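You operate a simulated robot arm through the tools that you are given. There is no shell and no other tool. Be economical: measure what you need, move in short steps, check, and stop when the job is done.

You are at the controls of a simulated robot arm. One attempt, no reset.

JOB
Make lane 3 safe: stop it, isolate it, hang the red tag, try the start button.
Fine: in that order; the tag goes on that lane's peg; leave the other lanes.

The check looks at the end state, three seconds after you hand in, the way a careful person would. Anything else that was tipped, shoved, dropped, spilled or broken makes it a failure.

ROBOT AND FRAMES
A 7-joint arm with a two-finger parallel gripper on a trunk, on a base that drives. Base frame: it is fixed to the floor where the robot stands at the start and does not move with it; the origin is under the middle of the robot, x ahead of it, y to its left, z up. Readings come in m, rad, newtons and seconds.
Its first joint turns from -2.007 to 2.007 rad. Places, roughly: blue tag [-0.5, -1.5, 1.5]; cabinet emergency stop button [-0.2, -0.9, 1.2]; cabinet reset button [0, -0.7, 1.3]; control off button [0.1, -0.6, 1.3]; control on button [0.1, -0.5, 1.3]; counter knob [0, -0.7, 1.1]; horn off button [0, -0.8, 1.3]; lamp test button [-0.1, -0.9, 1.2]; lane one control box [0.6, 0, 1.2]; lane three control box [0.3, -0.4, 1.2]; lane three isolator switch [0.3, -0.4, 1]; lane three peg [0.3, -0.4, 1]; lane three start button [0.3, -0.3, 1.3]; lane three stop button [0.3, -0.4, 1.3]; lane two control box [0.5, -0.2, 1.2]; main switch [0.1, -0.6, 1.1]. Payload 3.91 kg.
Tool frame: the origin (TCP) lies between the finger pads and is the grasp point; the fingertips stand 0.03 m ahead of it; z points along the fingers, y is the line along which they close. Largest opening 0.11 m; finger width 0.02, thickness 0.01; the body of the gripper, 0.048 by 0.112 m, starts 0.055 m behind the TCP.
Orientation is that of the tool frame in the base frame, as a unit quaternion [w, x, y, z]. With the fingers straight down and closing along the base's y, the tool's x points along the base's -x, its y along +y and its z along -z.

CONTROLS
- The arm moves only by the tool step_arm. Its argument "plan" is a list that holds one entry, the list of rows, each a list of 6 numbers: the shift along the base's x, y, z in m, then the turn, a rotation vector about the base's x, y, z in rad. In form: [[[tx, ty, tz, rx, ry, rz], ...]]. A call has 1 to 10 rows; each row shifts and turns the commanded pose from where the row before left it. "jaw" is the closure, from 0 (fully open) to 1 (shut), set as the call begins (left out, the last holds). Rows are played at 5 a second. More than 0.05 m and 0.15 rad between two rows, or a gripper value outside its range, and nothing of the call is played. A pose out of reach is approached as far as the arm can. The call stops where the force on the tool passes 40 N (or 10 N more than at its start, if that is more) or the arm is blocked; 0.2 s more then pass. Each finger travels about 0.108 m/s and halts on what it meets, pressing with about 24 N; the grip force reading is that of the motor and also rises with nothing between the fingers. The clock runs only during rows and for 0.2 s after the last one: add rows that do not move to give the fingers time. It gives the time, the measured TCP pose, the force on the tool (base axes), the opening and the grip force at its end, in the units of the frame above (readings bear some noise), with the torque about the TCP (base axes, N m) and any sound that the robot's microphone picked up, and new pictures: "show" is both (left out), scene, wrist or none.
- Cameras (640 x 400 px; columns grow to the right, rows downward): "scene" is now at [0.0071, 0.1035, 1.7417]; the picture's right is [-0.61, -0.80, 0.00], its down [-0.54, 0.41, -0.73] and it looks along [0.58, -0.44, -0.68] (base axes); focal length 253 px, centre (320, 200). "wrist" rides on the gripper at [0.072, 0.017, -0.103] in the tool frame; the picture's right is [-0.23, 0.97, 0.00], its down [-0.76, -0.18, -0.62] and it looks along [-0.61, -0.14, 0.78] (tool axes); focal length 222 px, centre (320, 200). There is no depth. A picture from a camera that has moved, and an enlarged one, comes with that camera's place and axes in the base frame and with its lens.
- slide_trunk(by): slides the trunk up (or, below 0, down) by that many m; the arm and the scene camera ride with it, the base frame stays. It gives what a move gives, with no picture.
- drive_base(legs): drives the robot by 1 to 6 legs, each [ahead, turn to the left] in m and rad, along the robot's own axes; the way and the turn of a leg run together, so that a leg with both is an arc; at most 1.5 m and 3.142 rad a leg. The arm and the cameras ride along, it lands a little off, and it stops where it bumps. It gives what a move gives, and a new picture of the scene camera.
- pan_tilt(pan, tilt): turns the head with the scene camera to pan (to the left, within 2.705 rad either way) and tilt (down, from -0.506 to 1.204), counted from straight ahead of the robot. It gives what a move gives, and a new picture of the scene camera.
- close_up(camera, box): a new picture of the part [left, top, right, bottom] of that camera's present view, enlarged. The clock stands still meanwhile.
- hand_in(): hands the job in; it is judged then, once.

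Go step by step. Nothing tells you exact positions but the pictures and the camera data: compare them with the known pose of the tool, close in by small moves and look again before you grip or let go. The budget is 120 turns and 260 pictures, counting those below and the enlarged ones. Unless the task says otherwise, let go and move clear before handing in, and close with one line.

The tools are called as a command line: name --argument value ..., lists and objects as JSON in quotes. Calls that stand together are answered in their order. step_arm: Moves the arm, as the interface text tells. Its arguments: {"type":"object","properties":{"plan":{"type":"array"},"jaw":{"type":"number"},"show":{"type":"string","enum":["both","scene","wrist","none"]}},"required":["plan"]} The other tools are called the same way: slide_trunk (by) slides the trunk up or down; drive_base (legs) drives the base; pan_tilt (pan, tilt) turns the head that bears the scene camera; close_up (camera, box) takes an enlarged picture of a part of a camera's view; hand_in () hands the job in.

At the start:

```text
time_s: 0.0
position: [0.3025, -0.2599, 1.4458]
tool_rot: [0.001, -0.001, 1.0, 0.0]
force: [0.1, -0.3, -0.2]
moment: [0.01, 0.02, 0.03]
grip_width: 0.1102
grip_force: 0.2
trunk travel left (down, up): [-0.85, 0.14]
robot x, y, heading: [0.0002, 0.0006, 0.004]
head pan, tilt: [-0.651, 0.752]
```

scene: 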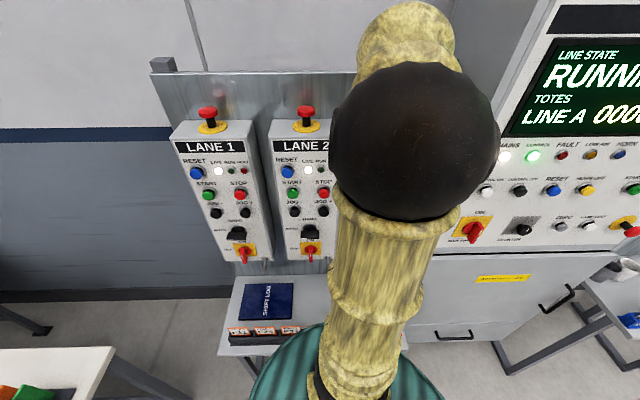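
wrist: 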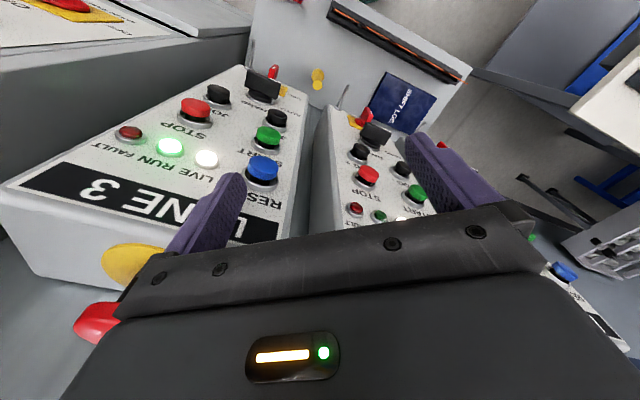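

I see lanes 1 and 2 on the panel; the arm hides lane 3 from the scene camera, but the wrist sees it running. I'll enlarge the wrist view and look around for the red tag.

close_up --camera "wrist" --box '[80, 40, 400, 240]'

close_up --camera "scene" --box '[160, 90, 340, 350]'

pan_tilt --pan -1.5 --tilt 0.6

```text
2.00 times, centred on (240, 140) of wrist
camera zoom: at [0.2288, -0.2425, 1.5502], right [0.23, 0.97, 0.0], down [0.76, -0.18, 0.62], along [0.61, -0.14, -0.78], focal length 444 px, centre (480, 320)
```

zoom: 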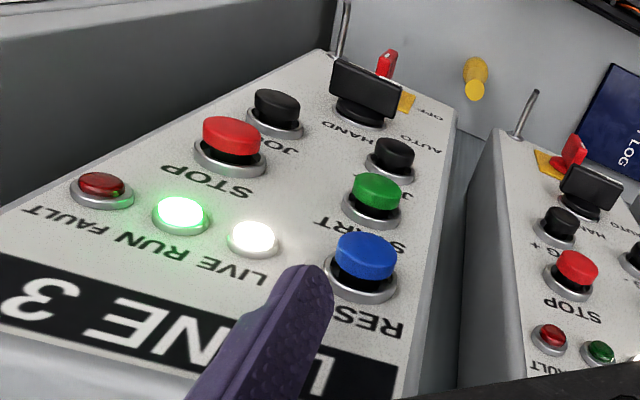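

```text
1.54 times, centred on (250, 220) of scene
camera zoom: at [0.0071, 0.1035, 1.7417], right [-0.61, -0.8, 0.0], down [-0.54, 0.41, -0.73], along [0.58, -0.44, -0.68], focal length 389 px, centre (428, 169)
```

zoom: 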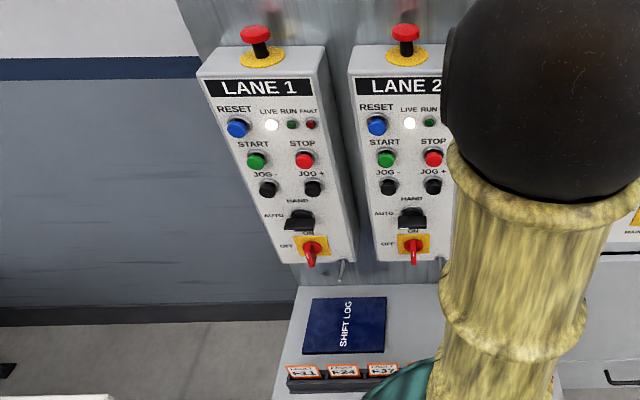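

```text
time_s: 1.2
position: [0.303, -0.2597, 1.446]
tool_rot: [0.001, -0.001, 1.0, 0.0]
force: [0.2, -0.4, 0.4]
moment: [-0.01, -0.03, -0.01]
grip_width: 0.1097
grip_force: 0.1
trunk travel left (down, up): [-0.85, 0.14]
robot x, y, heading: [0.003, -0.0004, 0.001]
head pan, tilt: [-1.499, 0.6]
camera scene: at [-0.0523, 0.0654, 1.7547], right [-1.0, -0.07, 0.0], down [-0.04, 0.56, -0.82], along [0.06, -0.82, -0.57], focal length 253 px, centre (320, 200)
```

scene: 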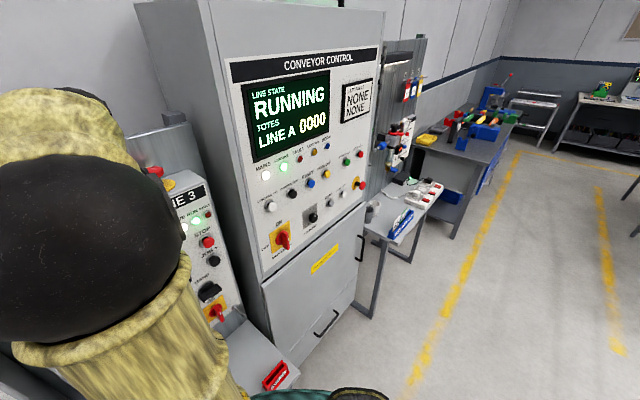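

The tag board seems to hang at the far end of the cabinet, and a red thing lies on the shelf under lane 3. Enlarging both.

close_up --camera "scene" --box '[350, 50, 450, 250]'

close_up --camera "scene" --box '[150, 150, 310, 400]'

```text
2.00 times, centred on (400, 150) of scene
camera zoom: at [-0.0523, 0.0654, 1.7547], right [-1.0, -0.07, 0.0], down [-0.04, 0.56, -0.82], along [0.06, -0.82, -0.57], focal length 506 px, centre (160, 300)
```

zoom: 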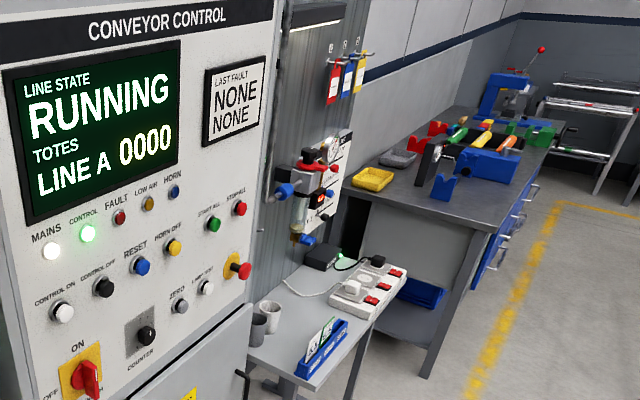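

```text
1.60 times, centred on (230, 275) of scene
camera zoom: at [-0.0523, 0.0654, 1.7547], right [-1.0, -0.07, 0.0], down [-0.04, 0.56, -0.82], along [0.06, -0.82, -0.57], focal length 405 px, centre (464, 80)
```

zoom: 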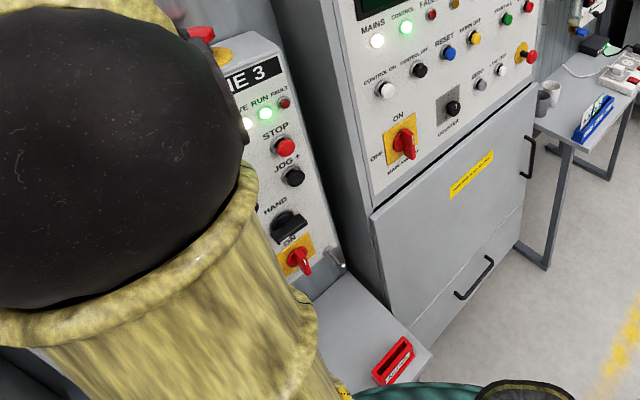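

Red tag hangs on a board past the cabinet. Lane 3's face looks along roughly (-0.8, 0.6); I stand too close for a horizontal tool, so check what lies behind before backing off.

pan_tilt --pan 2.6 --tilt 0.8

pan_tilt --pan -2.6 --tilt 0.8

```text
time_s: 4.5
position: [0.3026, -0.2585, 1.4464]
tool_rot: [0.0, -0.001, 1.0, 0.0]
force: [0.8, -0.6, 0.4]
moment: [0.0, 0.0, -0.05]
grip_width: 0.11
grip_force: 0.0
trunk travel left (down, up): [-0.85, 0.14]
robot x, y, heading: [-0.0011, -0.0016, -0.0]
head pan, tilt: [2.601, 0.799]
camera scene: at [-0.1279, 0.1952, 1.7379], right [0.52, 0.86, 0.0], down [0.61, -0.37, -0.7], along [-0.6, 0.36, -0.72], focal length 253 px, centre (320, 200)
```

scene: 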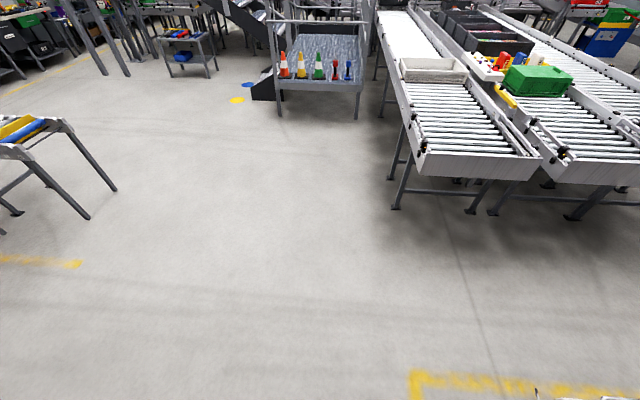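

```text
time_s: 8.6
position: [0.3032, -0.2588, 1.4472]
tool_rot: [0.0, -0.001, 1.0, 0.0]
force: [0.4, -0.7, 0.1]
moment: [0.01, 0.04, 0.01]
grip_width: 0.1097
grip_force: 0.1
trunk travel left (down, up): [-0.85, 0.14]
robot x, y, heading: [-0.0002, -0.0036, -0.003]
head pan, tilt: [-2.601, 0.799]
camera scene: at [-0.1279, 0.112, 1.7379], right [-0.52, 0.86, 0.0], down [0.61, 0.37, -0.7], along [-0.6, -0.36, -0.72], focal length 253 px, centre (320, 200)
```

scene: 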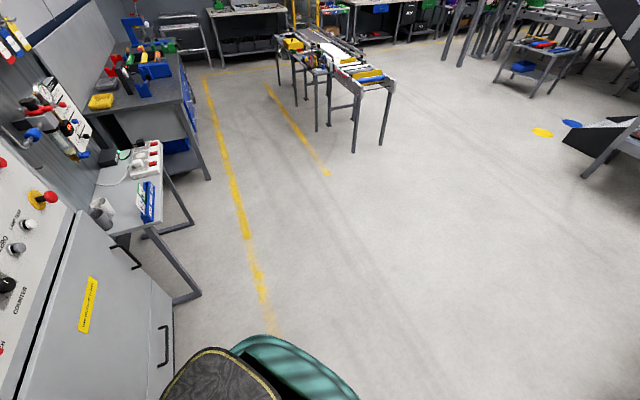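

Clear floor behind. Backing 0.27 m and turning to face the lane panel.

drive_base --legs '[[-0.27, 0], [0, -0.64]]'

pan_tilt --pan 0.3 --tilt 0.6

```text
time_s: 12.2
position: [-0.1815, -0.3905, 1.446]
tool_rot: [0.0, 0.316, 0.949, 0.0]
force: [0.0, -0.3, -0.5]
moment: [-0.02, -0.02, -0.01]
grip_width: 0.1102
grip_force: 0.0
trunk travel left (down, up): [-0.85, 0.14]
robot x, y, heading: [-0.2657, 0.0021, -0.653]
head pan, tilt: [-2.601, 0.799]
camera scene: at [-0.3034, 0.1672, 1.7379], right [0.11, 0.99, 0.0], down [0.71, -0.08, -0.7], along [-0.69, 0.07, -0.72], focal length 253 px, centre (320, 200)
```

scene: 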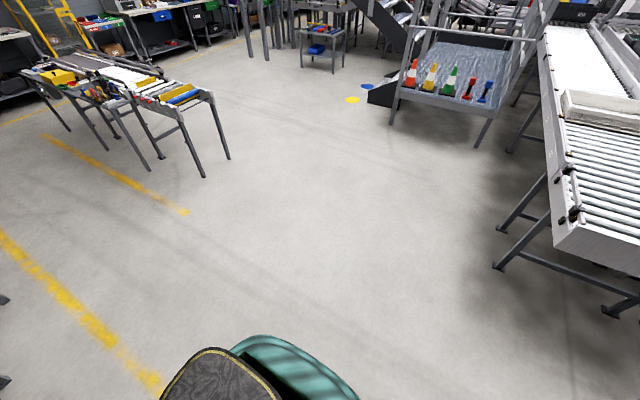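

```text
time_s: 14.8
position: [-0.182, -0.3887, 1.4452]
tool_rot: [-0.001, 0.317, 0.948, 0.001]
force: [-0.1, 0.4, 0.6]
moment: [0.01, 0.0, 0.03]
grip_width: 0.1102
grip_force: 0.0
trunk travel left (down, up): [-0.85, 0.14]
robot x, y, heading: [-0.2682, 0.002, -0.646]
head pan, tilt: [0.3, 0.6]
camera scene: at [-0.1399, 0.1287, 1.7547], right [-0.34, -0.94, 0.0], down [-0.53, 0.19, -0.82], along [0.78, -0.28, -0.57], focal length 253 px, centre (320, 200)
```

scene: 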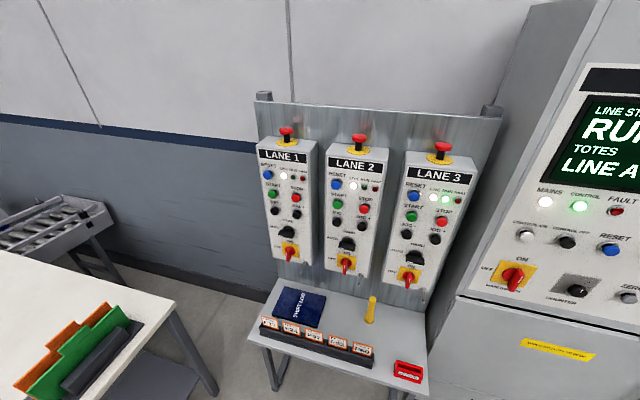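

Now lane 3 is in full view. Enlarging it.

close_up --camera "scene" --box '[370, 130, 490, 300]'

pan_tilt --pan 0.0 --tilt 0.75

close_up --camera "scene" --box '[250, 80, 410, 280]'

```text
2.35 times, centred on (430, 215) of scene
camera zoom: at [-0.1399, 0.1287, 1.7547], right [-0.34, -0.94, 0.0], down [-0.53, 0.19, -0.82], along [0.78, -0.28, -0.57], focal length 595 px, centre (61, 165)
```

zoom: 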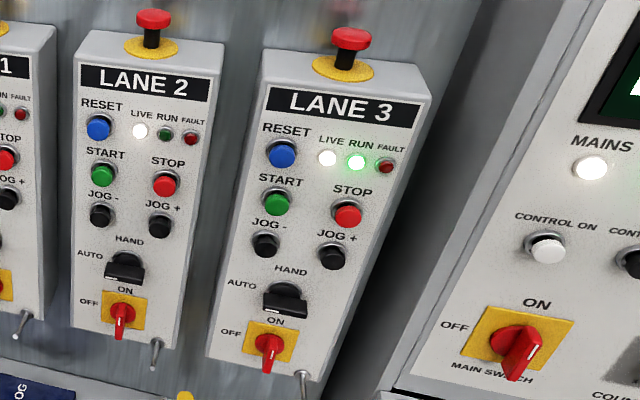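

```text
time_s: 15.6
position: [-0.1837, -0.3895, 1.4464]
tool_rot: [-0.001, 0.316, 0.949, 0.0]
force: [0.9, -0.1, -0.4]
moment: [-0.01, 0.01, 0.05]
grip_width: 0.1097
grip_force: 0.0
trunk travel left (down, up): [-0.85, 0.14]
robot x, y, heading: [-0.2698, -0.0031, -0.652]
head pan, tilt: [0.0, 0.75]
camera scene: at [-0.1568, 0.109, 1.7419], right [-0.6, -0.8, 0.0], down [-0.54, 0.41, -0.73], along [0.58, -0.44, -0.68], focal length 253 px, centre (320, 200)
```

scene: 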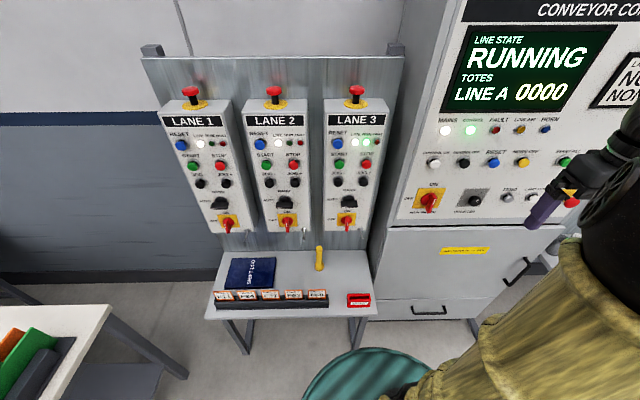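

```text
2.00 times, centred on (330, 180) of scene
camera zoom: at [-0.1568, 0.109, 1.7419], right [-0.6, -0.8, 0.0], down [-0.54, 0.41, -0.73], along [0.58, -0.44, -0.68], focal length 506 px, centre (300, 240)
```

zoom: 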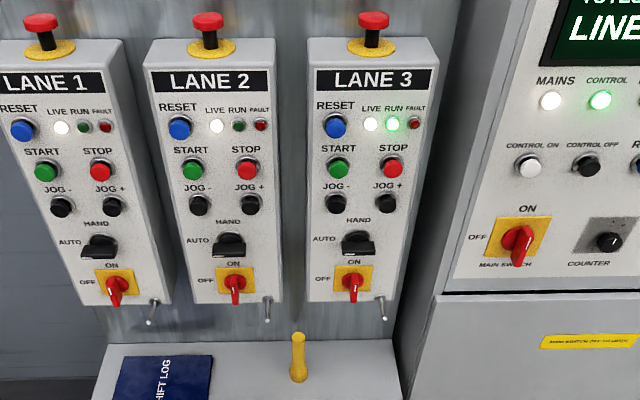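

Triangulated: STOP cap ≈ (0.268,-0.389,1.300), START ≈ (0.32,-0.327,1.293), face vertical and square to d=(0.8,-0.6). Bringing the closed gripper horizontal in front of STOP with about 10 cm standoff.

step_arm --plan '[[[0.035, 0.008, -0.0146, -0.0894, -0.1192, 0], [0.035, 0.008, -0.0146, -0.0894, -0.1192, 0], [0.035, 0.008, -0.0146, -0.0894, -0.1192, 0], [0.035, 0.008, -0.0146, -0.0894, -0.1192, 0], [0.035, 0.008, -0.0146, -0.0894, -0.1192, 0], [0.035, 0.008, -0.0146, -0.0894, -0.1192, 0], [0.035, 0.008, -0.0146, -0.0894, -0.1192, 0], [0.035, 0.008, -0.0146, -0.0894, -0.1192, 0], [0.035, 0.008, -0.0146, -0.0894, -0.1192, 0], [0.035, 0.008, -0.0146, -0.0894, -0.1192, 0]]]' --jaw 1

```text
time_s: 17.9
position: [0.1456, -0.3505, 1.3161]
tool_rot: [0.675, 0.368, 0.633, -0.09]
force: [0.7, 0.4, 0.3]
moment: [0.02, -0.04, -0.04]
grip_width: 0.0
grip_force: 24.0
out of reach, approached as far as the arm can: row 8, 9, 10
trunk travel left (down, up): [-0.85, 0.14]
robot x, y, heading: [-0.2664, -0.0008, -0.644]
head pan, tilt: [0.0, 0.75]
stopped in row 10: the arm was blocked; the commanded pose is now the measured one
camera scene: at [-0.1552, 0.1101, 1.7417], right [-0.6, -0.8, 0.0], down [-0.55, 0.41, -0.73], along [0.58, -0.44, -0.68], focal length 253 px, centre (320, 200)
camera wrist: at [0.085, -0.2507, 1.2642], right [0.53, 0.62, 0.58], down [-0.73, -0.01, 0.68], along [0.42, -0.79, 0.45], focal length 222 px, centre (320, 200)
```

scene: 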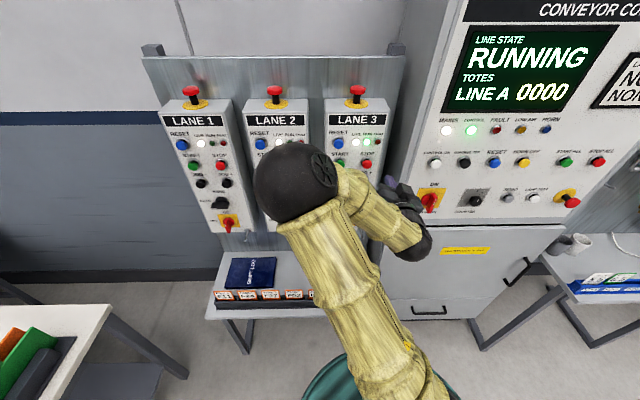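
wrist: 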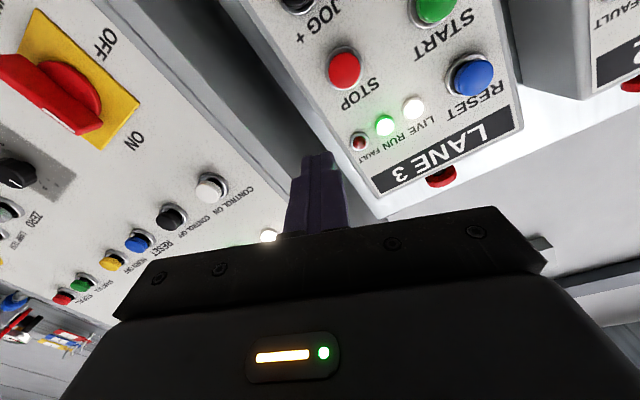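

The wrist ran into its limits; the trunk sits too high for a horizontal tool here. Unwinding the tool back to pointing down while retreating, then I'll lower the trunk.

step_arm --plan '[[[-0.032, 0, 0.005, 0.0638, 0.1308, 0.0319], [-0.032, 0, 0.005, 0.0638, 0.1308, 0.0319], [-0.032, 0, 0.005, 0.0638, 0.1308, 0.0319], [-0.032, 0, 0.005, 0.0638, 0.1308, 0.0319], [-0.032, 0, 0.005, 0.0638, 0.1308, 0.0319], [-0.032, 0, 0.005, 0.0638, 0.1308, 0.0319], [-0.03, 0, 0.005, 0.0638, 0.1308, 0.0319], [-0.03, 0, 0.005, 0.0638, 0.1308, 0.0319], [-0.03, 0, 0.005, 0.0638, 0.1308, 0.0319], [-0.02, 0, 0.005, 0.0638, 0.1308, 0.0319]]]' --show "none"

slide_trunk --by -0.35

```text
time_s: 20.1
position: [-0.1599, -0.3506, 1.3664]
tool_rot: [0.025, 0.321, 0.947, -0.001]
force: [0.1, 1.0, 0.3]
moment: [0.0, -0.02, -0.02]
grip_width: 0.0002
grip_force: 23.7
trunk travel left (down, up): [-0.85, 0.14]
robot x, y, heading: [-0.2663, 0.0008, -0.647]
head pan, tilt: [0.0, 0.75]
```

```text
time_s: 23.6
position: [-0.1593, -0.3518, 1.0162]
tool_rot: [0.026, 0.321, 0.947, -0.002]
force: [-0.7, 0.0, 0.1]
moment: [-0.02, 0.0, -0.02]
grip_width: 0.0
grip_force: 24.2
trunk travel left (down, up): [-0.5, 0.49]
robot x, y, heading: [-0.2697, -0.0037, -0.647]
head pan, tilt: [0.0, 0.75]
```

Now turning the tool forward again with the trunk lower.

step_arm --plan '[[[0.0293, 0.0064, 0.0284, -0.0894, -0.1192, 0], [0.0293, 0.0064, 0.0284, -0.0894, -0.1192, 0], [0.0293, 0.0064, 0.0284, -0.0894, -0.1192, 0], [0.0293, 0.0064, 0.0284, -0.0894, -0.1192, 0], [0.0293, 0.0064, 0.0284, -0.0894, -0.1192, 0], [0.0293, 0.0064, 0.0284, -0.0894, -0.1192, 0], [0.0293, 0.0064, 0.0284, -0.0894, -0.1192, 0], [0.0293, 0.0064, 0.0284, -0.0894, -0.1192, 0], [0.0293, 0.0064, 0.0284, -0.0894, -0.1192, 0], [0.0293, 0.0064, 0.0284, -0.0894, -0.1192, 0]]]'

```text
time_s: 25.8
position: [0.1355, -0.2873, 1.301]
tool_rot: [0.664, 0.227, 0.681, -0.212]
force: [0.8, 0.6, -0.3]
moment: [-0.01, -0.01, 0.0]
grip_width: 0.0
grip_force: 24.0
trunk travel left (down, up): [-0.5, 0.49]
robot x, y, heading: [-0.2694, -0.001, -0.649]
head pan, tilt: [0.0, 0.75]
camera scene: at [-0.1566, 0.109, 1.3918], right [-0.6, -0.8, 0.0], down [-0.54, 0.41, -0.73], along [0.58, -0.44, -0.68], focal length 253 px, centre (320, 200)
camera wrist: at [0.0586, -0.2104, 1.2322], right [0.58, 0.78, 0.24], down [-0.6, 0.2, 0.78], along [0.56, -0.59, 0.58], focal length 222 px, centre (320, 200)
```

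scene: 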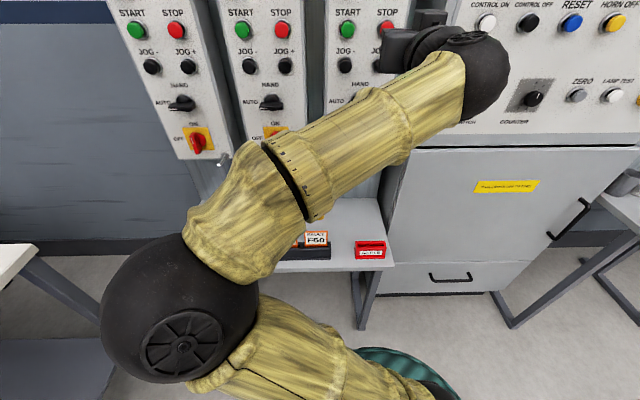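
wrist: 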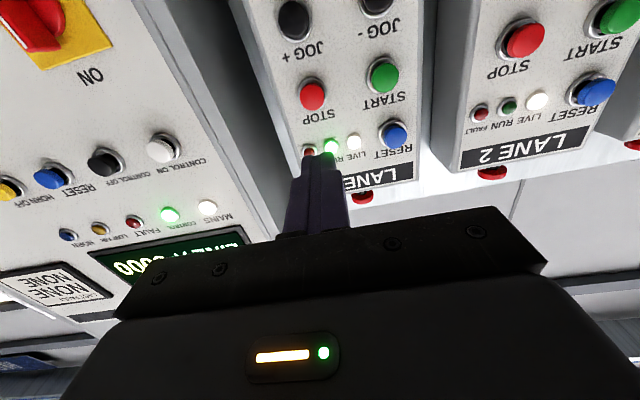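

The pose works; the tool points along the panel normal in front of STOP. Advancing to just short of the cap and looking again.

step_arm --plan '[[[0.0282, -0.0246, -0.004, -0.018, -0.024, 0], [0.03, -0.0225, -0.004, 0, 0, 0], [0.026, -0.0195, 0, 0, 0, 0], [0, 0, 0, 0, 0, 0]]]'

close_up --camera "wrist" --box '[220, 60, 420, 220]'

pan_tilt --pan 0.15 --tilt 0.2

```text
time_s: 26.8
position: [0.2178, -0.3531, 1.293]
tool_rot: [0.674, 0.224, 0.671, -0.215]
force: [0.8, -0.2, 0.0]
moment: [0.02, 0.01, 0.03]
grip_width: 0.0
grip_force: 23.6
trunk travel left (down, up): [-0.5, 0.49]
robot x, y, heading: [-0.2722, -0.003, -0.648]
head pan, tilt: [0.0, 0.75]
camera scene: at [-0.1567, 0.1088, 1.3918], right [-0.6, -0.8, 0.0], down [-0.54, 0.41, -0.73], along [0.58, -0.44, -0.68], focal length 253 px, centre (320, 200)
camera wrist: at [0.1445, -0.2785, 1.2211], right [0.57, 0.78, 0.24], down [-0.61, 0.22, 0.76], along [0.54, -0.58, 0.61], focal length 222 px, centre (320, 200)
```

scene: 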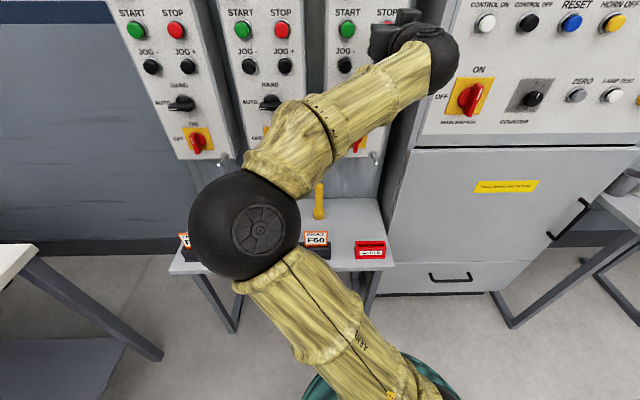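
wrist: 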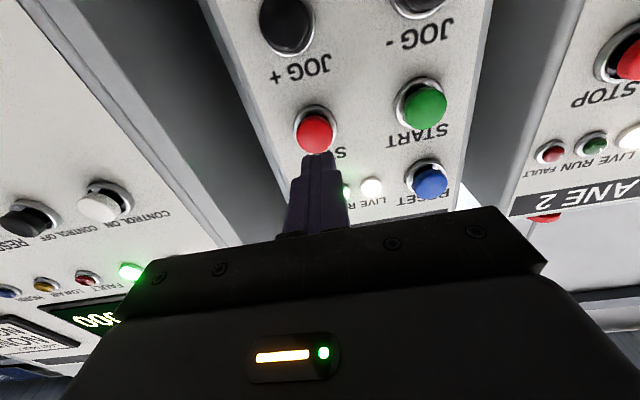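

```text
2.50 times, centred on (320, 140) of wrist
camera zoom: at [0.1445, -0.2785, 1.2211], right [0.57, 0.78, 0.24], down [-0.61, 0.22, 0.76], along [0.54, -0.58, 0.61], focal length 555 px, centre (320, 350)
```

zoom: 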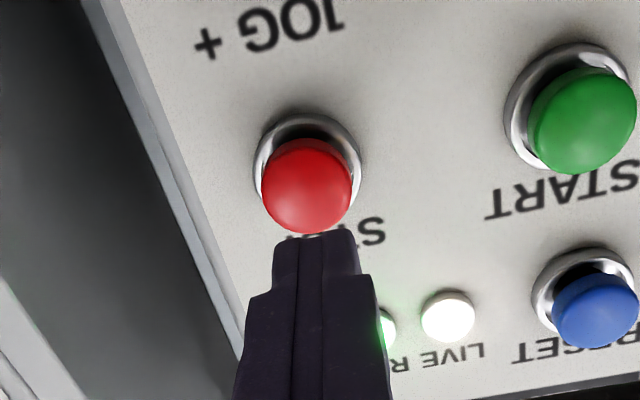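

```text
time_s: 27.7
position: [0.2196, -0.3527, 1.2943]
tool_rot: [0.673, 0.222, 0.671, -0.215]
force: [-0.5, 0.0, -0.6]
moment: [0.0, 0.02, 0.01]
grip_width: 0.0
grip_force: 23.5
trunk travel left (down, up): [-0.5, 0.49]
robot x, y, heading: [-0.2712, 0.0013, -0.645]
head pan, tilt: [0.15, 0.201]
camera scene: at [-0.141, 0.1145, 1.4414], right [-0.48, -0.88, 0.0], down [-0.18, 0.1, -0.98], along [0.86, -0.47, -0.2], focal length 253 px, centre (320, 200)
```

scene: 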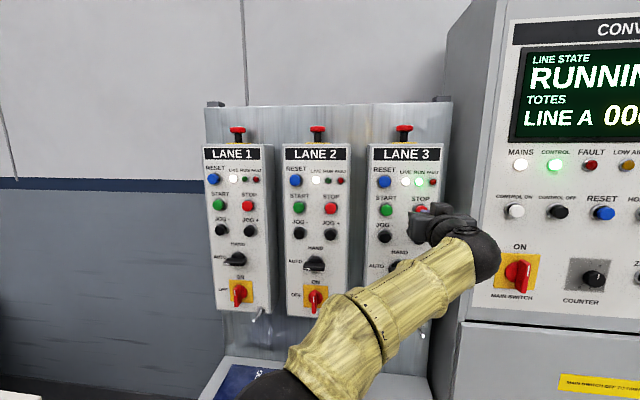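

The fingertips are a few mm high relative to the cap; lowering slightly and pressing in small steps.

step_arm --plan '[[[-0.001, -0.002, -0.008, 0, 0, 0], [0.0128, -0.0096, 0, 0, 0, 0], [0.008, -0.006, 0, 0, 0, 0], [0.004, -0.003, 0, 0, 0, 0], [0.004, -0.003, 0, 0, 0, 0]]]'

```text
time_s: 28.9
position: [0.2464, -0.3767, 1.2846]
tool_rot: [0.673, 0.224, 0.671, -0.216]
force: [-0.9, 1.2, -0.8]
moment: [-0.02, -0.03, 0.02]
grip_width: 0.0002
grip_force: 24.0
trunk travel left (down, up): [-0.5, 0.49]
robot x, y, heading: [-0.2661, -0.0002, -0.648]
head pan, tilt: [0.15, 0.201]
camera scene: at [-0.1412, 0.1146, 1.4415], right [-0.48, -0.88, 0.0], down [-0.18, 0.1, -0.98], along [0.86, -0.47, -0.2], focal length 253 px, centre (320, 200)
camera wrist: at [0.1721, -0.302, 1.2127], right [0.57, 0.78, 0.24], down [-0.61, 0.22, 0.76], along [0.54, -0.58, 0.61], focal length 222 px, centre (320, 200)
```

scene: 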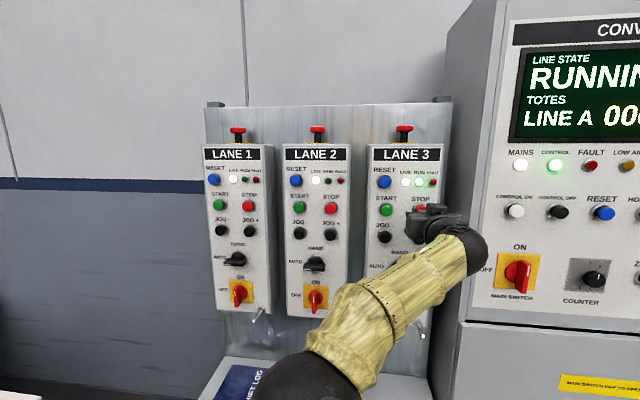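
wrist: 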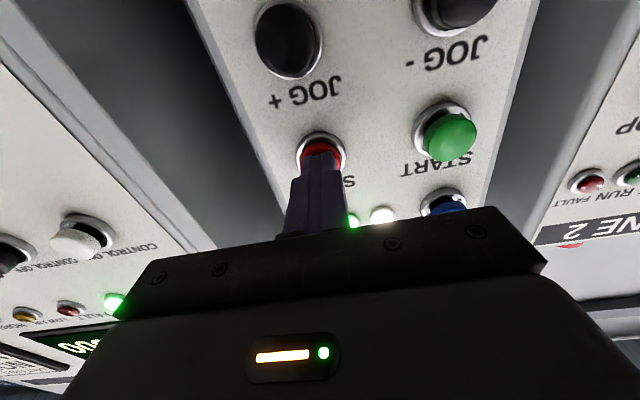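

Fingertips are over the cap, force still nil. Continuing inward in small steps.

step_arm --plan '[[[0.003, -0.0023, 0, 0, 0, 0], [0.003, -0.0023, 0, 0, 0, 0], [0.003, -0.0023, 0, 0, 0, 0], [0.003, -0.0023, 0, 0, 0, 0]]]'

```text
time_s: 29.9
position: [0.2565, -0.3834, 1.2846]
tool_rot: [0.673, 0.223, 0.671, -0.217]
force: [-21.5, 17.8, -14.8]
moment: [0.26, 0.35, 0.09]
grip_width: 0.0
grip_force: 24.0
trunk travel left (down, up): [-0.5, 0.49]
robot x, y, heading: [-0.2672, 0.0007, -0.652]
head pan, tilt: [0.15, 0.201]
heard: click
camera scene: at [-0.1438, 0.1171, 1.4413], right [-0.48, -0.88, 0.0], down [-0.17, 0.09, -0.98], along [0.86, -0.47, -0.2], focal length 253 px, centre (320, 200)
camera wrist: at [0.182, -0.3093, 1.2132], right [0.57, 0.78, 0.24], down [-0.61, 0.22, 0.76], along [0.54, -0.58, 0.61], focal length 222 px, centre (320, 200)
```

scene: 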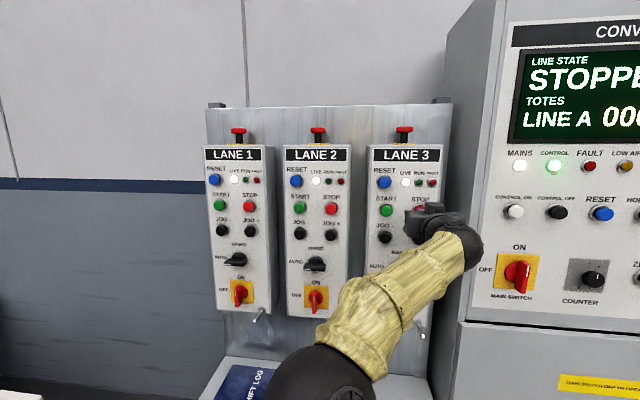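
wrist: 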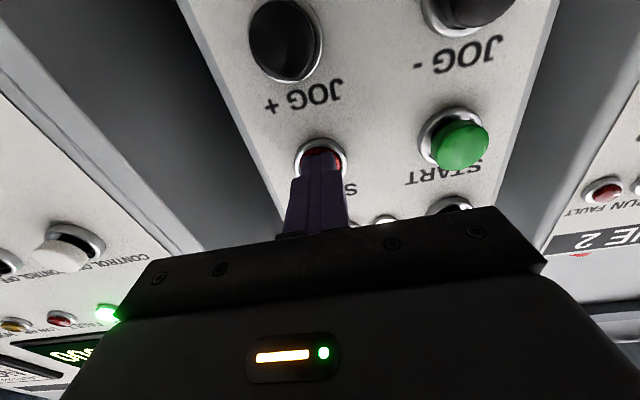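

STOP pressed: click heard, the display reads STOPPED and lane 3's RUN lamp is out. Retreating, then lowering toward the isolator (~(0.315,-0.38,1.0)).

step_arm --plan '[[[-0.008, 0.006, 0, 0, 0, 0], [-0.03, 0.0225, 0, 0, 0, 0], [-0.035, 0.026, 0, 0, 0, 0], [-0.035, 0.026, 0, 0, 0, 0], [-0.02, 0.015, 0, 0, 0, 0], [0.012, 0.016, -0.02, 0, 0, 0], [0.012, 0.016, -0.03, 0, 0, 0], [0, 0, -0.03, 0, 0, 0]]]' --show "none"

slide_trunk --by -0.15

step_arm --plan '[[[0, 0, -0.02, 0, 0, 0], [0, 0, -0.02, 0, 0, 0]]]' --jaw 0.3

```text
time_s: 31.7
position: [0.1546, -0.2584, 1.2034]
tool_rot: [0.673, 0.224, 0.671, -0.216]
force: [0.3, -0.7, -0.3]
moment: [-0.01, 0.0, -0.03]
grip_width: 0.0002
grip_force: 24.2
trunk travel left (down, up): [-0.5, 0.49]
robot x, y, heading: [-0.2717, -0.0027, -0.648]
head pan, tilt: [0.15, 0.201]
```

```text
time_s: 33.5
position: [0.1548, -0.258, 1.0541]
tool_rot: [0.674, 0.223, 0.671, -0.215]
force: [0.6, 0.5, 0.1]
moment: [0.02, -0.02, 0.01]
grip_width: 0.0
grip_force: 23.9
trunk travel left (down, up): [-0.35, 0.64]
robot x, y, heading: [-0.2689, -0.0003, -0.645]
head pan, tilt: [0.15, 0.201]
```

```text
time_s: 34.1
position: [0.156, -0.2587, 1.0135]
tool_rot: [0.674, 0.224, 0.67, -0.216]
force: [-1.0, -1.2, 0.3]
moment: [-0.01, 0.01, 0.0]
grip_width: 0.0774
grip_force: 0.1
trunk travel left (down, up): [-0.35, 0.64]
robot x, y, heading: [-0.2676, 0.0004, -0.651]
head pan, tilt: [0.15, 0.201]
camera scene: at [-0.1412, 0.1146, 1.2915], right [-0.48, -0.88, 0.0], down [-0.18, 0.1, -0.98], along [0.86, -0.47, -0.2], focal length 253 px, centre (320, 200)
camera wrist: at [0.0806, -0.1833, 0.9417], right [0.57, 0.78, 0.24], down [-0.61, 0.22, 0.76], along [0.54, -0.58, 0.61], focal length 222 px, centre (320, 200)
```

scene: 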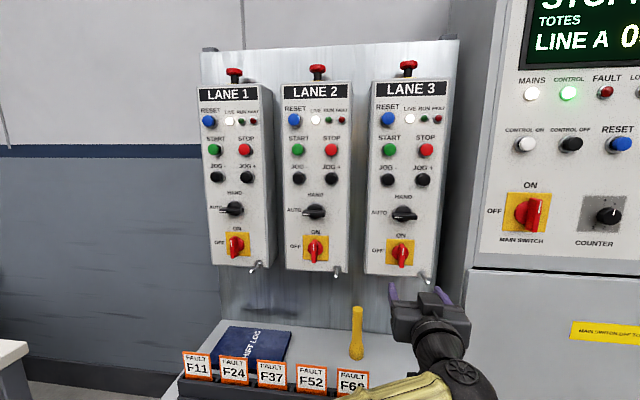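
wrist: 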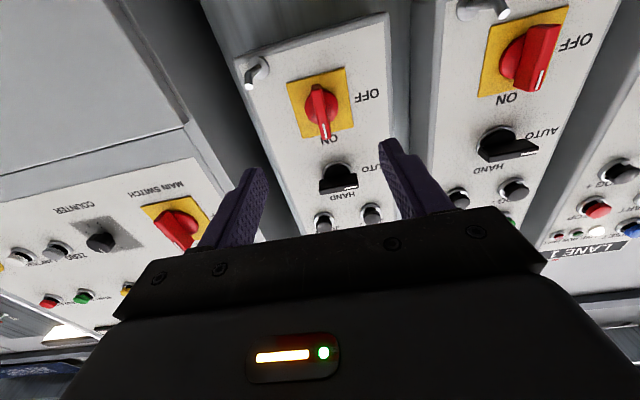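

close_up --camera "wrist" --box '[220, 30, 400, 210]'

close_up --camera "scene" --box '[350, 190, 460, 300]'

```text
2.22 times, centred on (310, 120) of wrist
camera zoom: at [0.0806, -0.1833, 0.9417], right [0.57, 0.78, 0.24], down [-0.61, 0.22, 0.76], along [0.54, -0.58, 0.61], focal length 494 px, centre (342, 378)
```

zoom: 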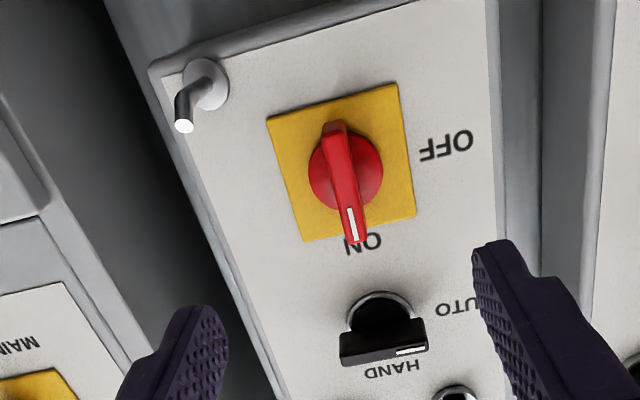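

```text
3.64 times, centred on (405, 245) of scene
camera zoom: at [-0.1412, 0.1146, 1.2915], right [-0.48, -0.88, 0.0], down [-0.18, 0.1, -0.98], along [0.86, -0.47, -0.2], focal length 920 px, centre (11, 36)
```

zoom: 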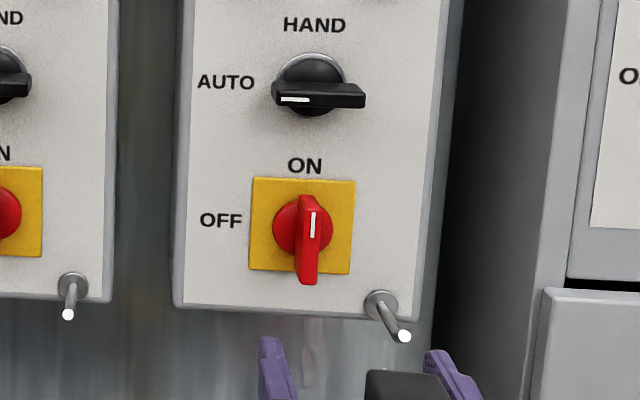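

The isolator's plate centre triangulates consistently to (0.315,-0.380,1.02), its handle upright at ON. OFF lies to the left, so I must roll 90° about the panel normal; testing that roll in free space first.

step_arm --plan '[[[0, 0, 0, -0.119, 0.0893, 0], [0, 0, 0, -0.119, 0.0893, 0], [0, 0, 0, -0.119, 0.0893, 0], [0, 0, 0, -0.119, 0.0893, 0], [0, 0, 0, -0.119, 0.0893, 0], [0, 0, 0, -0.119, 0.0893, 0], [0, 0, 0, -0.119, 0.0893, 0], [0, 0, 0, -0.119, 0.0893, 0], [0, 0, 0, -0.119, 0.0893, 0], [0, 0, 0, -0.119, 0.0893, 0]]]'

```text
time_s: 36.3
position: [0.1549, -0.2595, 1.0149]
tool_rot: [0.343, -0.289, 0.651, -0.612]
force: [-0.2, -0.4, 0.1]
moment: [0.03, 0.0, 0.0]
grip_width: 0.0768
grip_force: 0.2
trunk travel left (down, up): [-0.35, 0.64]
robot x, y, heading: [-0.2681, 0.0001, -0.648]
head pan, tilt: [0.15, 0.201]
camera scene: at [-0.1411, 0.1146, 1.2915], right [-0.48, -0.88, 0.0], down [-0.18, 0.1, -0.98], along [0.86, -0.47, -0.2], focal length 253 px, centre (320, 200)
camera wrist: at [0.0281, -0.253, 0.9927], right [0.18, 0.26, -0.95], down [-0.05, 0.97, 0.26], along [0.98, 0.0, 0.19], focal length 222 px, centre (320, 200)
```

scene: 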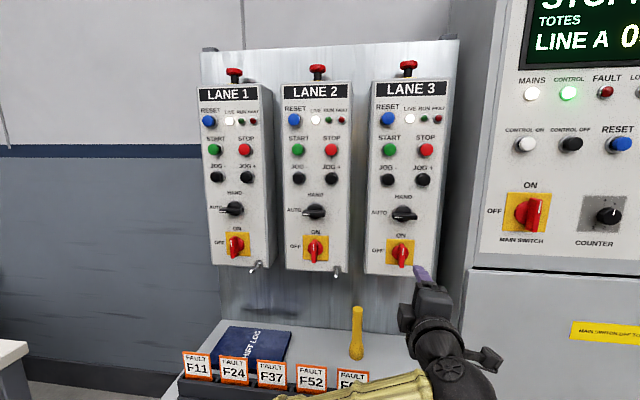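
wrist: 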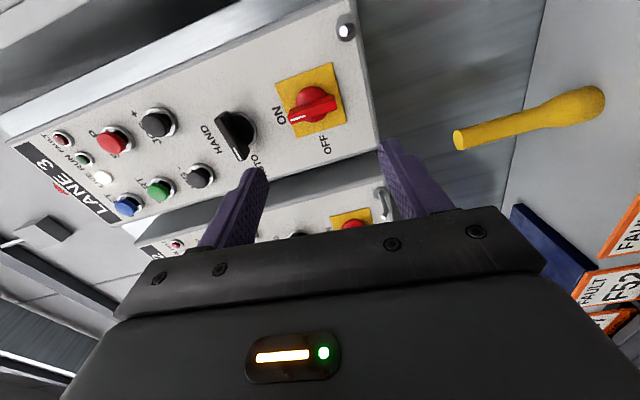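

The roll is reachable. Rolling back, moving in line with the handle and closing in.

step_arm --plan '[[[0, 0, 0, 0.119, -0.0893, 0], [0, 0, 0, 0.119, -0.0893, 0], [0, 0, 0, 0.119, -0.0893, 0], [0, 0, 0, 0.119, -0.0893, 0], [0, 0, 0, 0.119, -0.0893, 0], [0, 0, 0, 0.119, -0.0893, 0], [0, 0, 0, 0.119, -0.0893, 0], [0.018, -0.014, 0.001, 0.119, -0.0893, 0], [0.018, -0.014, 0.001, 0.119, -0.0893, 0], [0.02, -0.0145, 0.001, 0.119, -0.0893, 0]]]' --jaw 0.5

close_up --camera "wrist" --box '[220, 30, 420, 210]'

```text
time_s: 38.5
position: [0.2117, -0.3, 1.0169]
tool_rot: [0.674, 0.225, 0.67, -0.214]
force: [0.3, -0.7, 0.1]
moment: [0.0, 0.02, 0.02]
grip_width: 0.0552
grip_force: 0.1
trunk travel left (down, up): [-0.35, 0.64]
robot x, y, heading: [-0.2726, 0.0002, -0.645]
head pan, tilt: [0.15, 0.201]
camera scene: at [-0.1411, 0.1146, 1.2915], right [-0.48, -0.88, 0.0], down [-0.18, 0.1, -0.98], along [0.86, -0.47, -0.2], focal length 253 px, centre (320, 200)
camera wrist: at [0.1366, -0.2259, 0.9448], right [0.57, 0.78, 0.24], down [-0.61, 0.22, 0.76], along [0.54, -0.58, 0.61], focal length 222 px, centre (320, 200)
```

scene: 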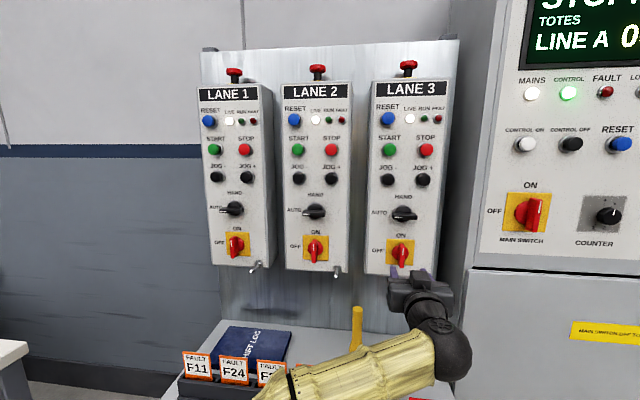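
wrist: 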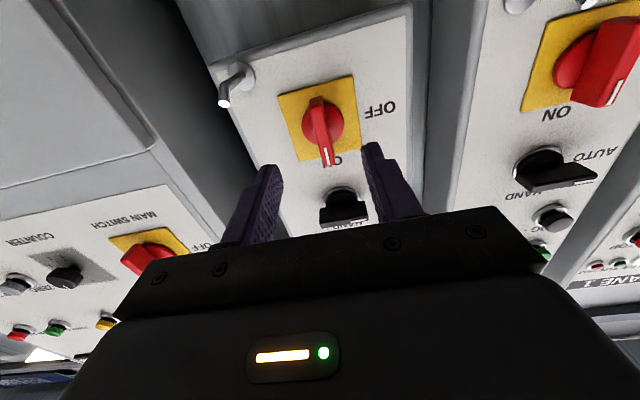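

```text
2.22 times, centred on (320, 120) of wrist
camera zoom: at [0.1366, -0.2259, 0.9448], right [0.57, 0.78, 0.24], down [-0.61, 0.22, 0.76], along [0.54, -0.58, 0.61], focal length 494 px, centre (320, 378)
```

zoom: 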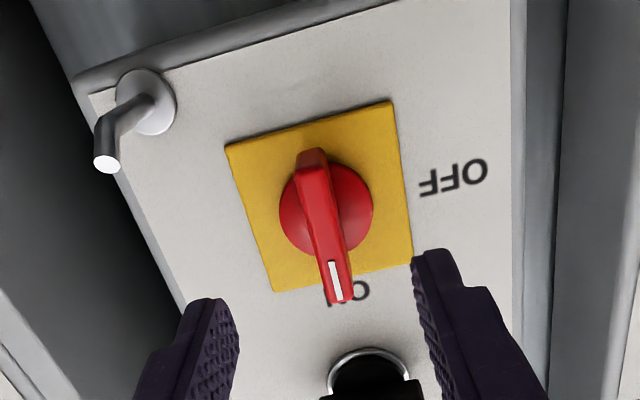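

Aligned with the handle. Advancing about 78 mm so the pads straddle it.

step_arm --plan '[[[0.02, -0.0155, 0.002, 0, 0, 0], [0.02, -0.0155, 0, 0, 0, 0], [0.016, -0.012, 0, 0, 0, 0], [0.006, -0.0045, 0, 0, 0, 0]]]'

close_up --camera "wrist" --box '[220, 30, 420, 210]'

close_up --camera "scene" --box '[350, 190, 460, 300]'

```text
time_s: 39.5
position: [0.2751, -0.3495, 1.0193]
tool_rot: [0.673, 0.223, 0.671, -0.216]
force: [-0.9, 0.4, -1.1]
moment: [0.02, 0.06, 0.04]
grip_width: 0.0552
grip_force: 0.2
trunk travel left (down, up): [-0.35, 0.64]
robot x, y, heading: [-0.2644, 0.0004, -0.648]
head pan, tilt: [0.15, 0.201]
camera scene: at [-0.1411, 0.1145, 1.2915], right [-0.48, -0.88, 0.0], down [-0.18, 0.1, -0.98], along [0.86, -0.47, -0.2], focal length 253 px, centre (320, 200)
camera wrist: at [0.1994, -0.274, 0.947], right [0.57, 0.78, 0.24], down [-0.61, 0.22, 0.76], along [0.54, -0.58, 0.61], focal length 222 px, centre (320, 200)
```

scene: 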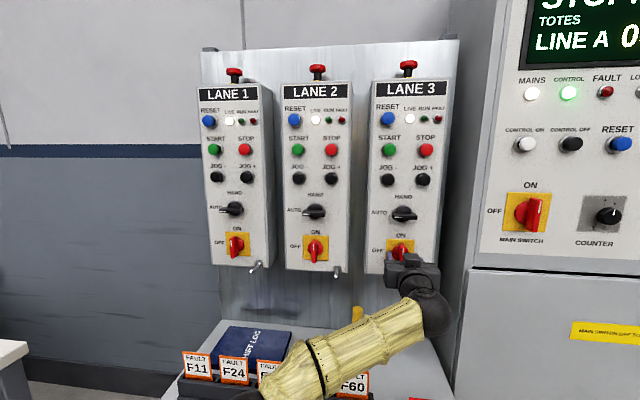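
wrist: 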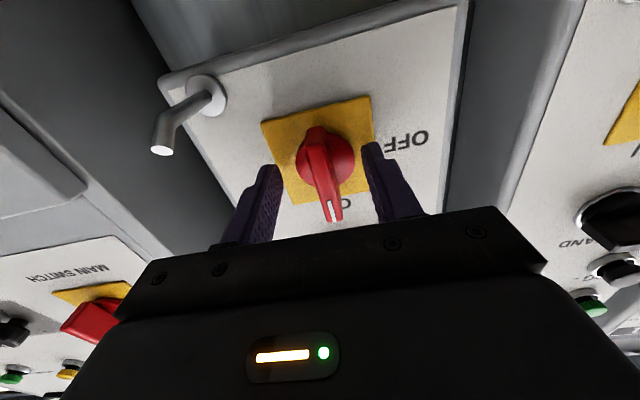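

```text
2.22 times, centred on (320, 120) of wrist
camera zoom: at [0.1994, -0.274, 0.947], right [0.57, 0.78, 0.24], down [-0.61, 0.22, 0.76], along [0.54, -0.58, 0.61], focal length 494 px, centre (320, 378)
```

zoom: 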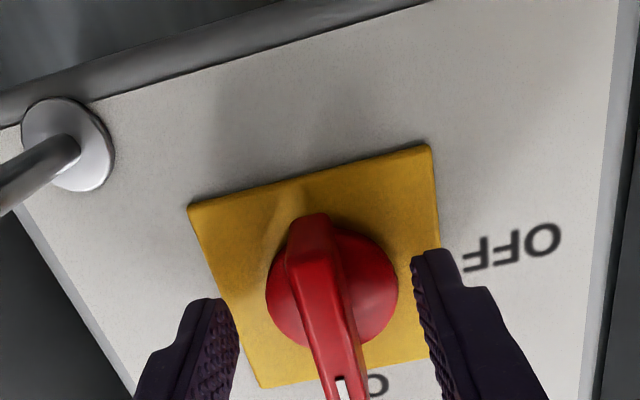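

```text
3.64 times, centred on (405, 245) of scene
camera zoom: at [-0.1411, 0.1145, 1.2915], right [-0.48, -0.88, 0.0], down [-0.18, 0.1, -0.98], along [0.86, -0.47, -0.2], focal length 920 px, centre (11, 36)
```

zoom: 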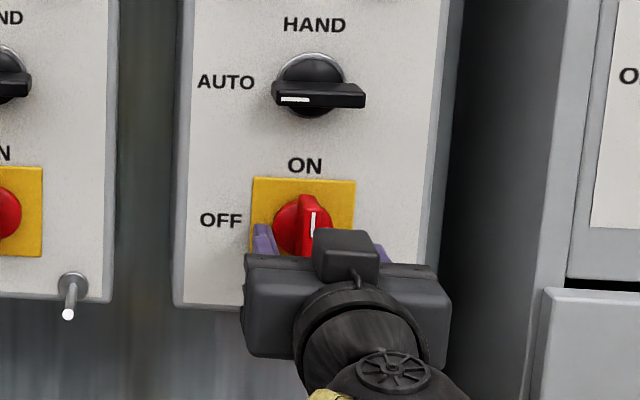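

The handle is between the pads with good overlap. Closing on it.

step_arm --plan '[[[0, 0, 0, 0, 0, 0], [0, 0, 0, 0, 0, 0], [0, 0, 0, 0, 0, 0]]]' --jaw 1 --show "wrist"

```text
time_s: 40.3
position: [0.2755, -0.3464, 1.0193]
tool_rot: [0.674, 0.221, 0.672, -0.213]
force: [8.5, 7.4, 2.0]
moment: [-0.24, 0.45, 0.34]
grip_width: 0.0119
grip_force: 44.9
trunk travel left (down, up): [-0.35, 0.64]
robot x, y, heading: [-0.2701, -0.0014, -0.645]
head pan, tilt: [0.15, 0.201]
camera wrist: at [0.2006, -0.2721, 0.947], right [0.57, 0.79, 0.24], down [-0.61, 0.22, 0.76], along [0.55, -0.58, 0.61], focal length 222 px, centre (320, 200)
```

wrist: 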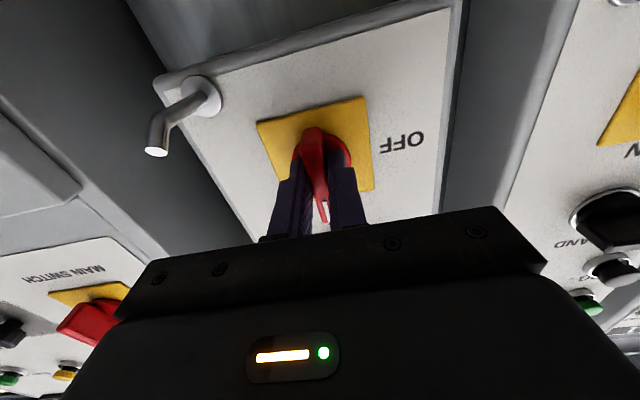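

Gripped on the 12 mm blade. Easing the small side load and rotating the first part toward OFF.

step_arm --plan '[[[0.0018, 0.0024, 0, 0, 0, 0], [0, 0, 0, -0.096, 0.072, 0], [0, 0, 0, -0.096, 0.072, 0], [0, 0, 0, -0.096, 0.072, 0], [0, 0, 0, -0.096, 0.072, 0]]]'

```text
time_s: 41.5
position: [0.275, -0.3471, 1.0196]
tool_rot: [0.601, 0.059, 0.706, -0.37]
force: [12.0, -14.2, 12.8]
moment: [-0.32, -0.46, 1.29]
grip_width: 0.0117
grip_force: 44.8
trunk travel left (down, up): [-0.35, 0.64]
robot x, y, heading: [-0.2634, -0.0006, -0.654]
head pan, tilt: [0.15, 0.201]
camera scene: at [-0.1406, 0.1134, 1.2917], right [-0.48, -0.88, 0.0], down [-0.18, 0.1, -0.98], along [0.86, -0.47, -0.2], focal length 253 px, centre (320, 200)
camera wrist: at [0.179, -0.301, 0.948], right [0.57, 0.78, -0.24], down [-0.39, 0.52, 0.76], along [0.72, -0.35, 0.6], focal length 222 px, centre (320, 200)
```

scene: 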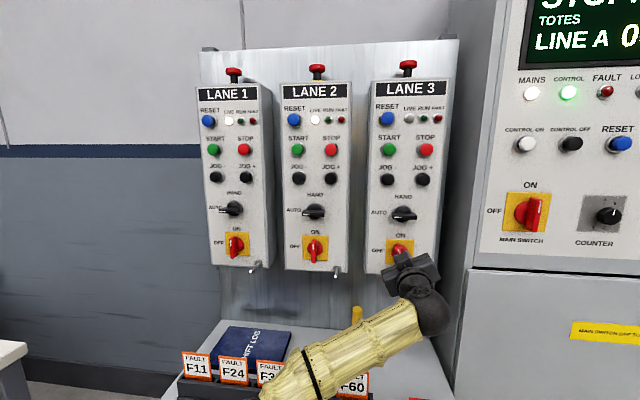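
wrist: 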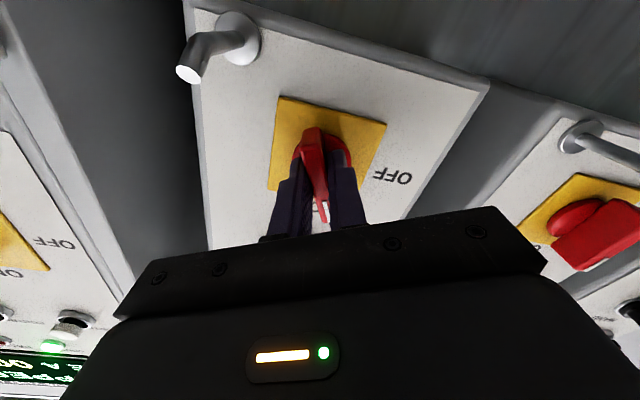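

The handle is turning with the gripper, and the lane 3 LIVE lamp already went out. Continuing the turn.

step_arm --plan '[[[0, 0, 0, -0.096, 0.072, 0], [0, 0, 0, -0.096, 0.072, 0], [0, 0, 0, -0.096, 0.072, 0], [0, 0, 0, -0.096, 0.072, 0]]]'

```text
time_s: 42.5
position: [0.2728, -0.3484, 1.021]
tool_rot: [0.496, -0.106, 0.702, -0.5]
force: [5.2, -9.5, 6.7]
moment: [0.35, 0.43, 0.44]
grip_width: 0.0119
grip_force: 44.6
trunk travel left (down, up): [-0.35, 0.64]
robot x, y, heading: [-0.2673, -0.0013, -0.643]
head pan, tilt: [0.15, 0.201]
stopped in row 4: the force on the tool passed its limit (the readings are from after the stop); the commanded pose is now the measured one
camera scene: at [-0.1407, 0.1134, 1.2911], right [-0.48, -0.88, 0.0], down [-0.18, 0.1, -0.98], along [0.86, -0.47, -0.2], focal length 253 px, centre (320, 200)
camera wrist: at [0.1601, -0.3259, 0.9649], right [0.45, 0.61, -0.65], down [-0.19, 0.78, 0.6], along [0.87, -0.14, 0.47], focal length 222 px, centre (320, 200)
```

scene: 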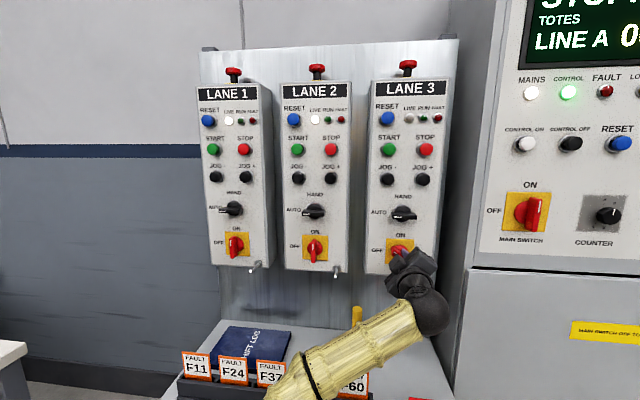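
wrist: 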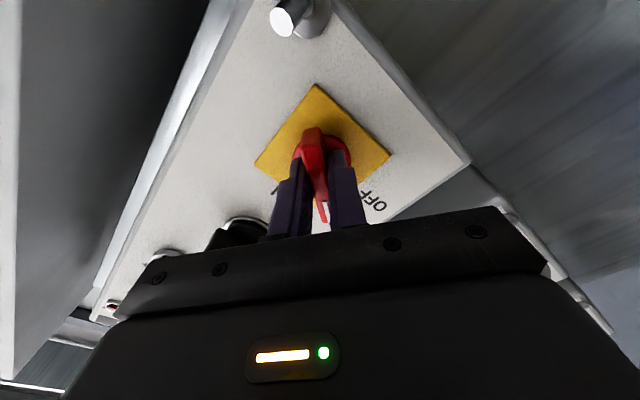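

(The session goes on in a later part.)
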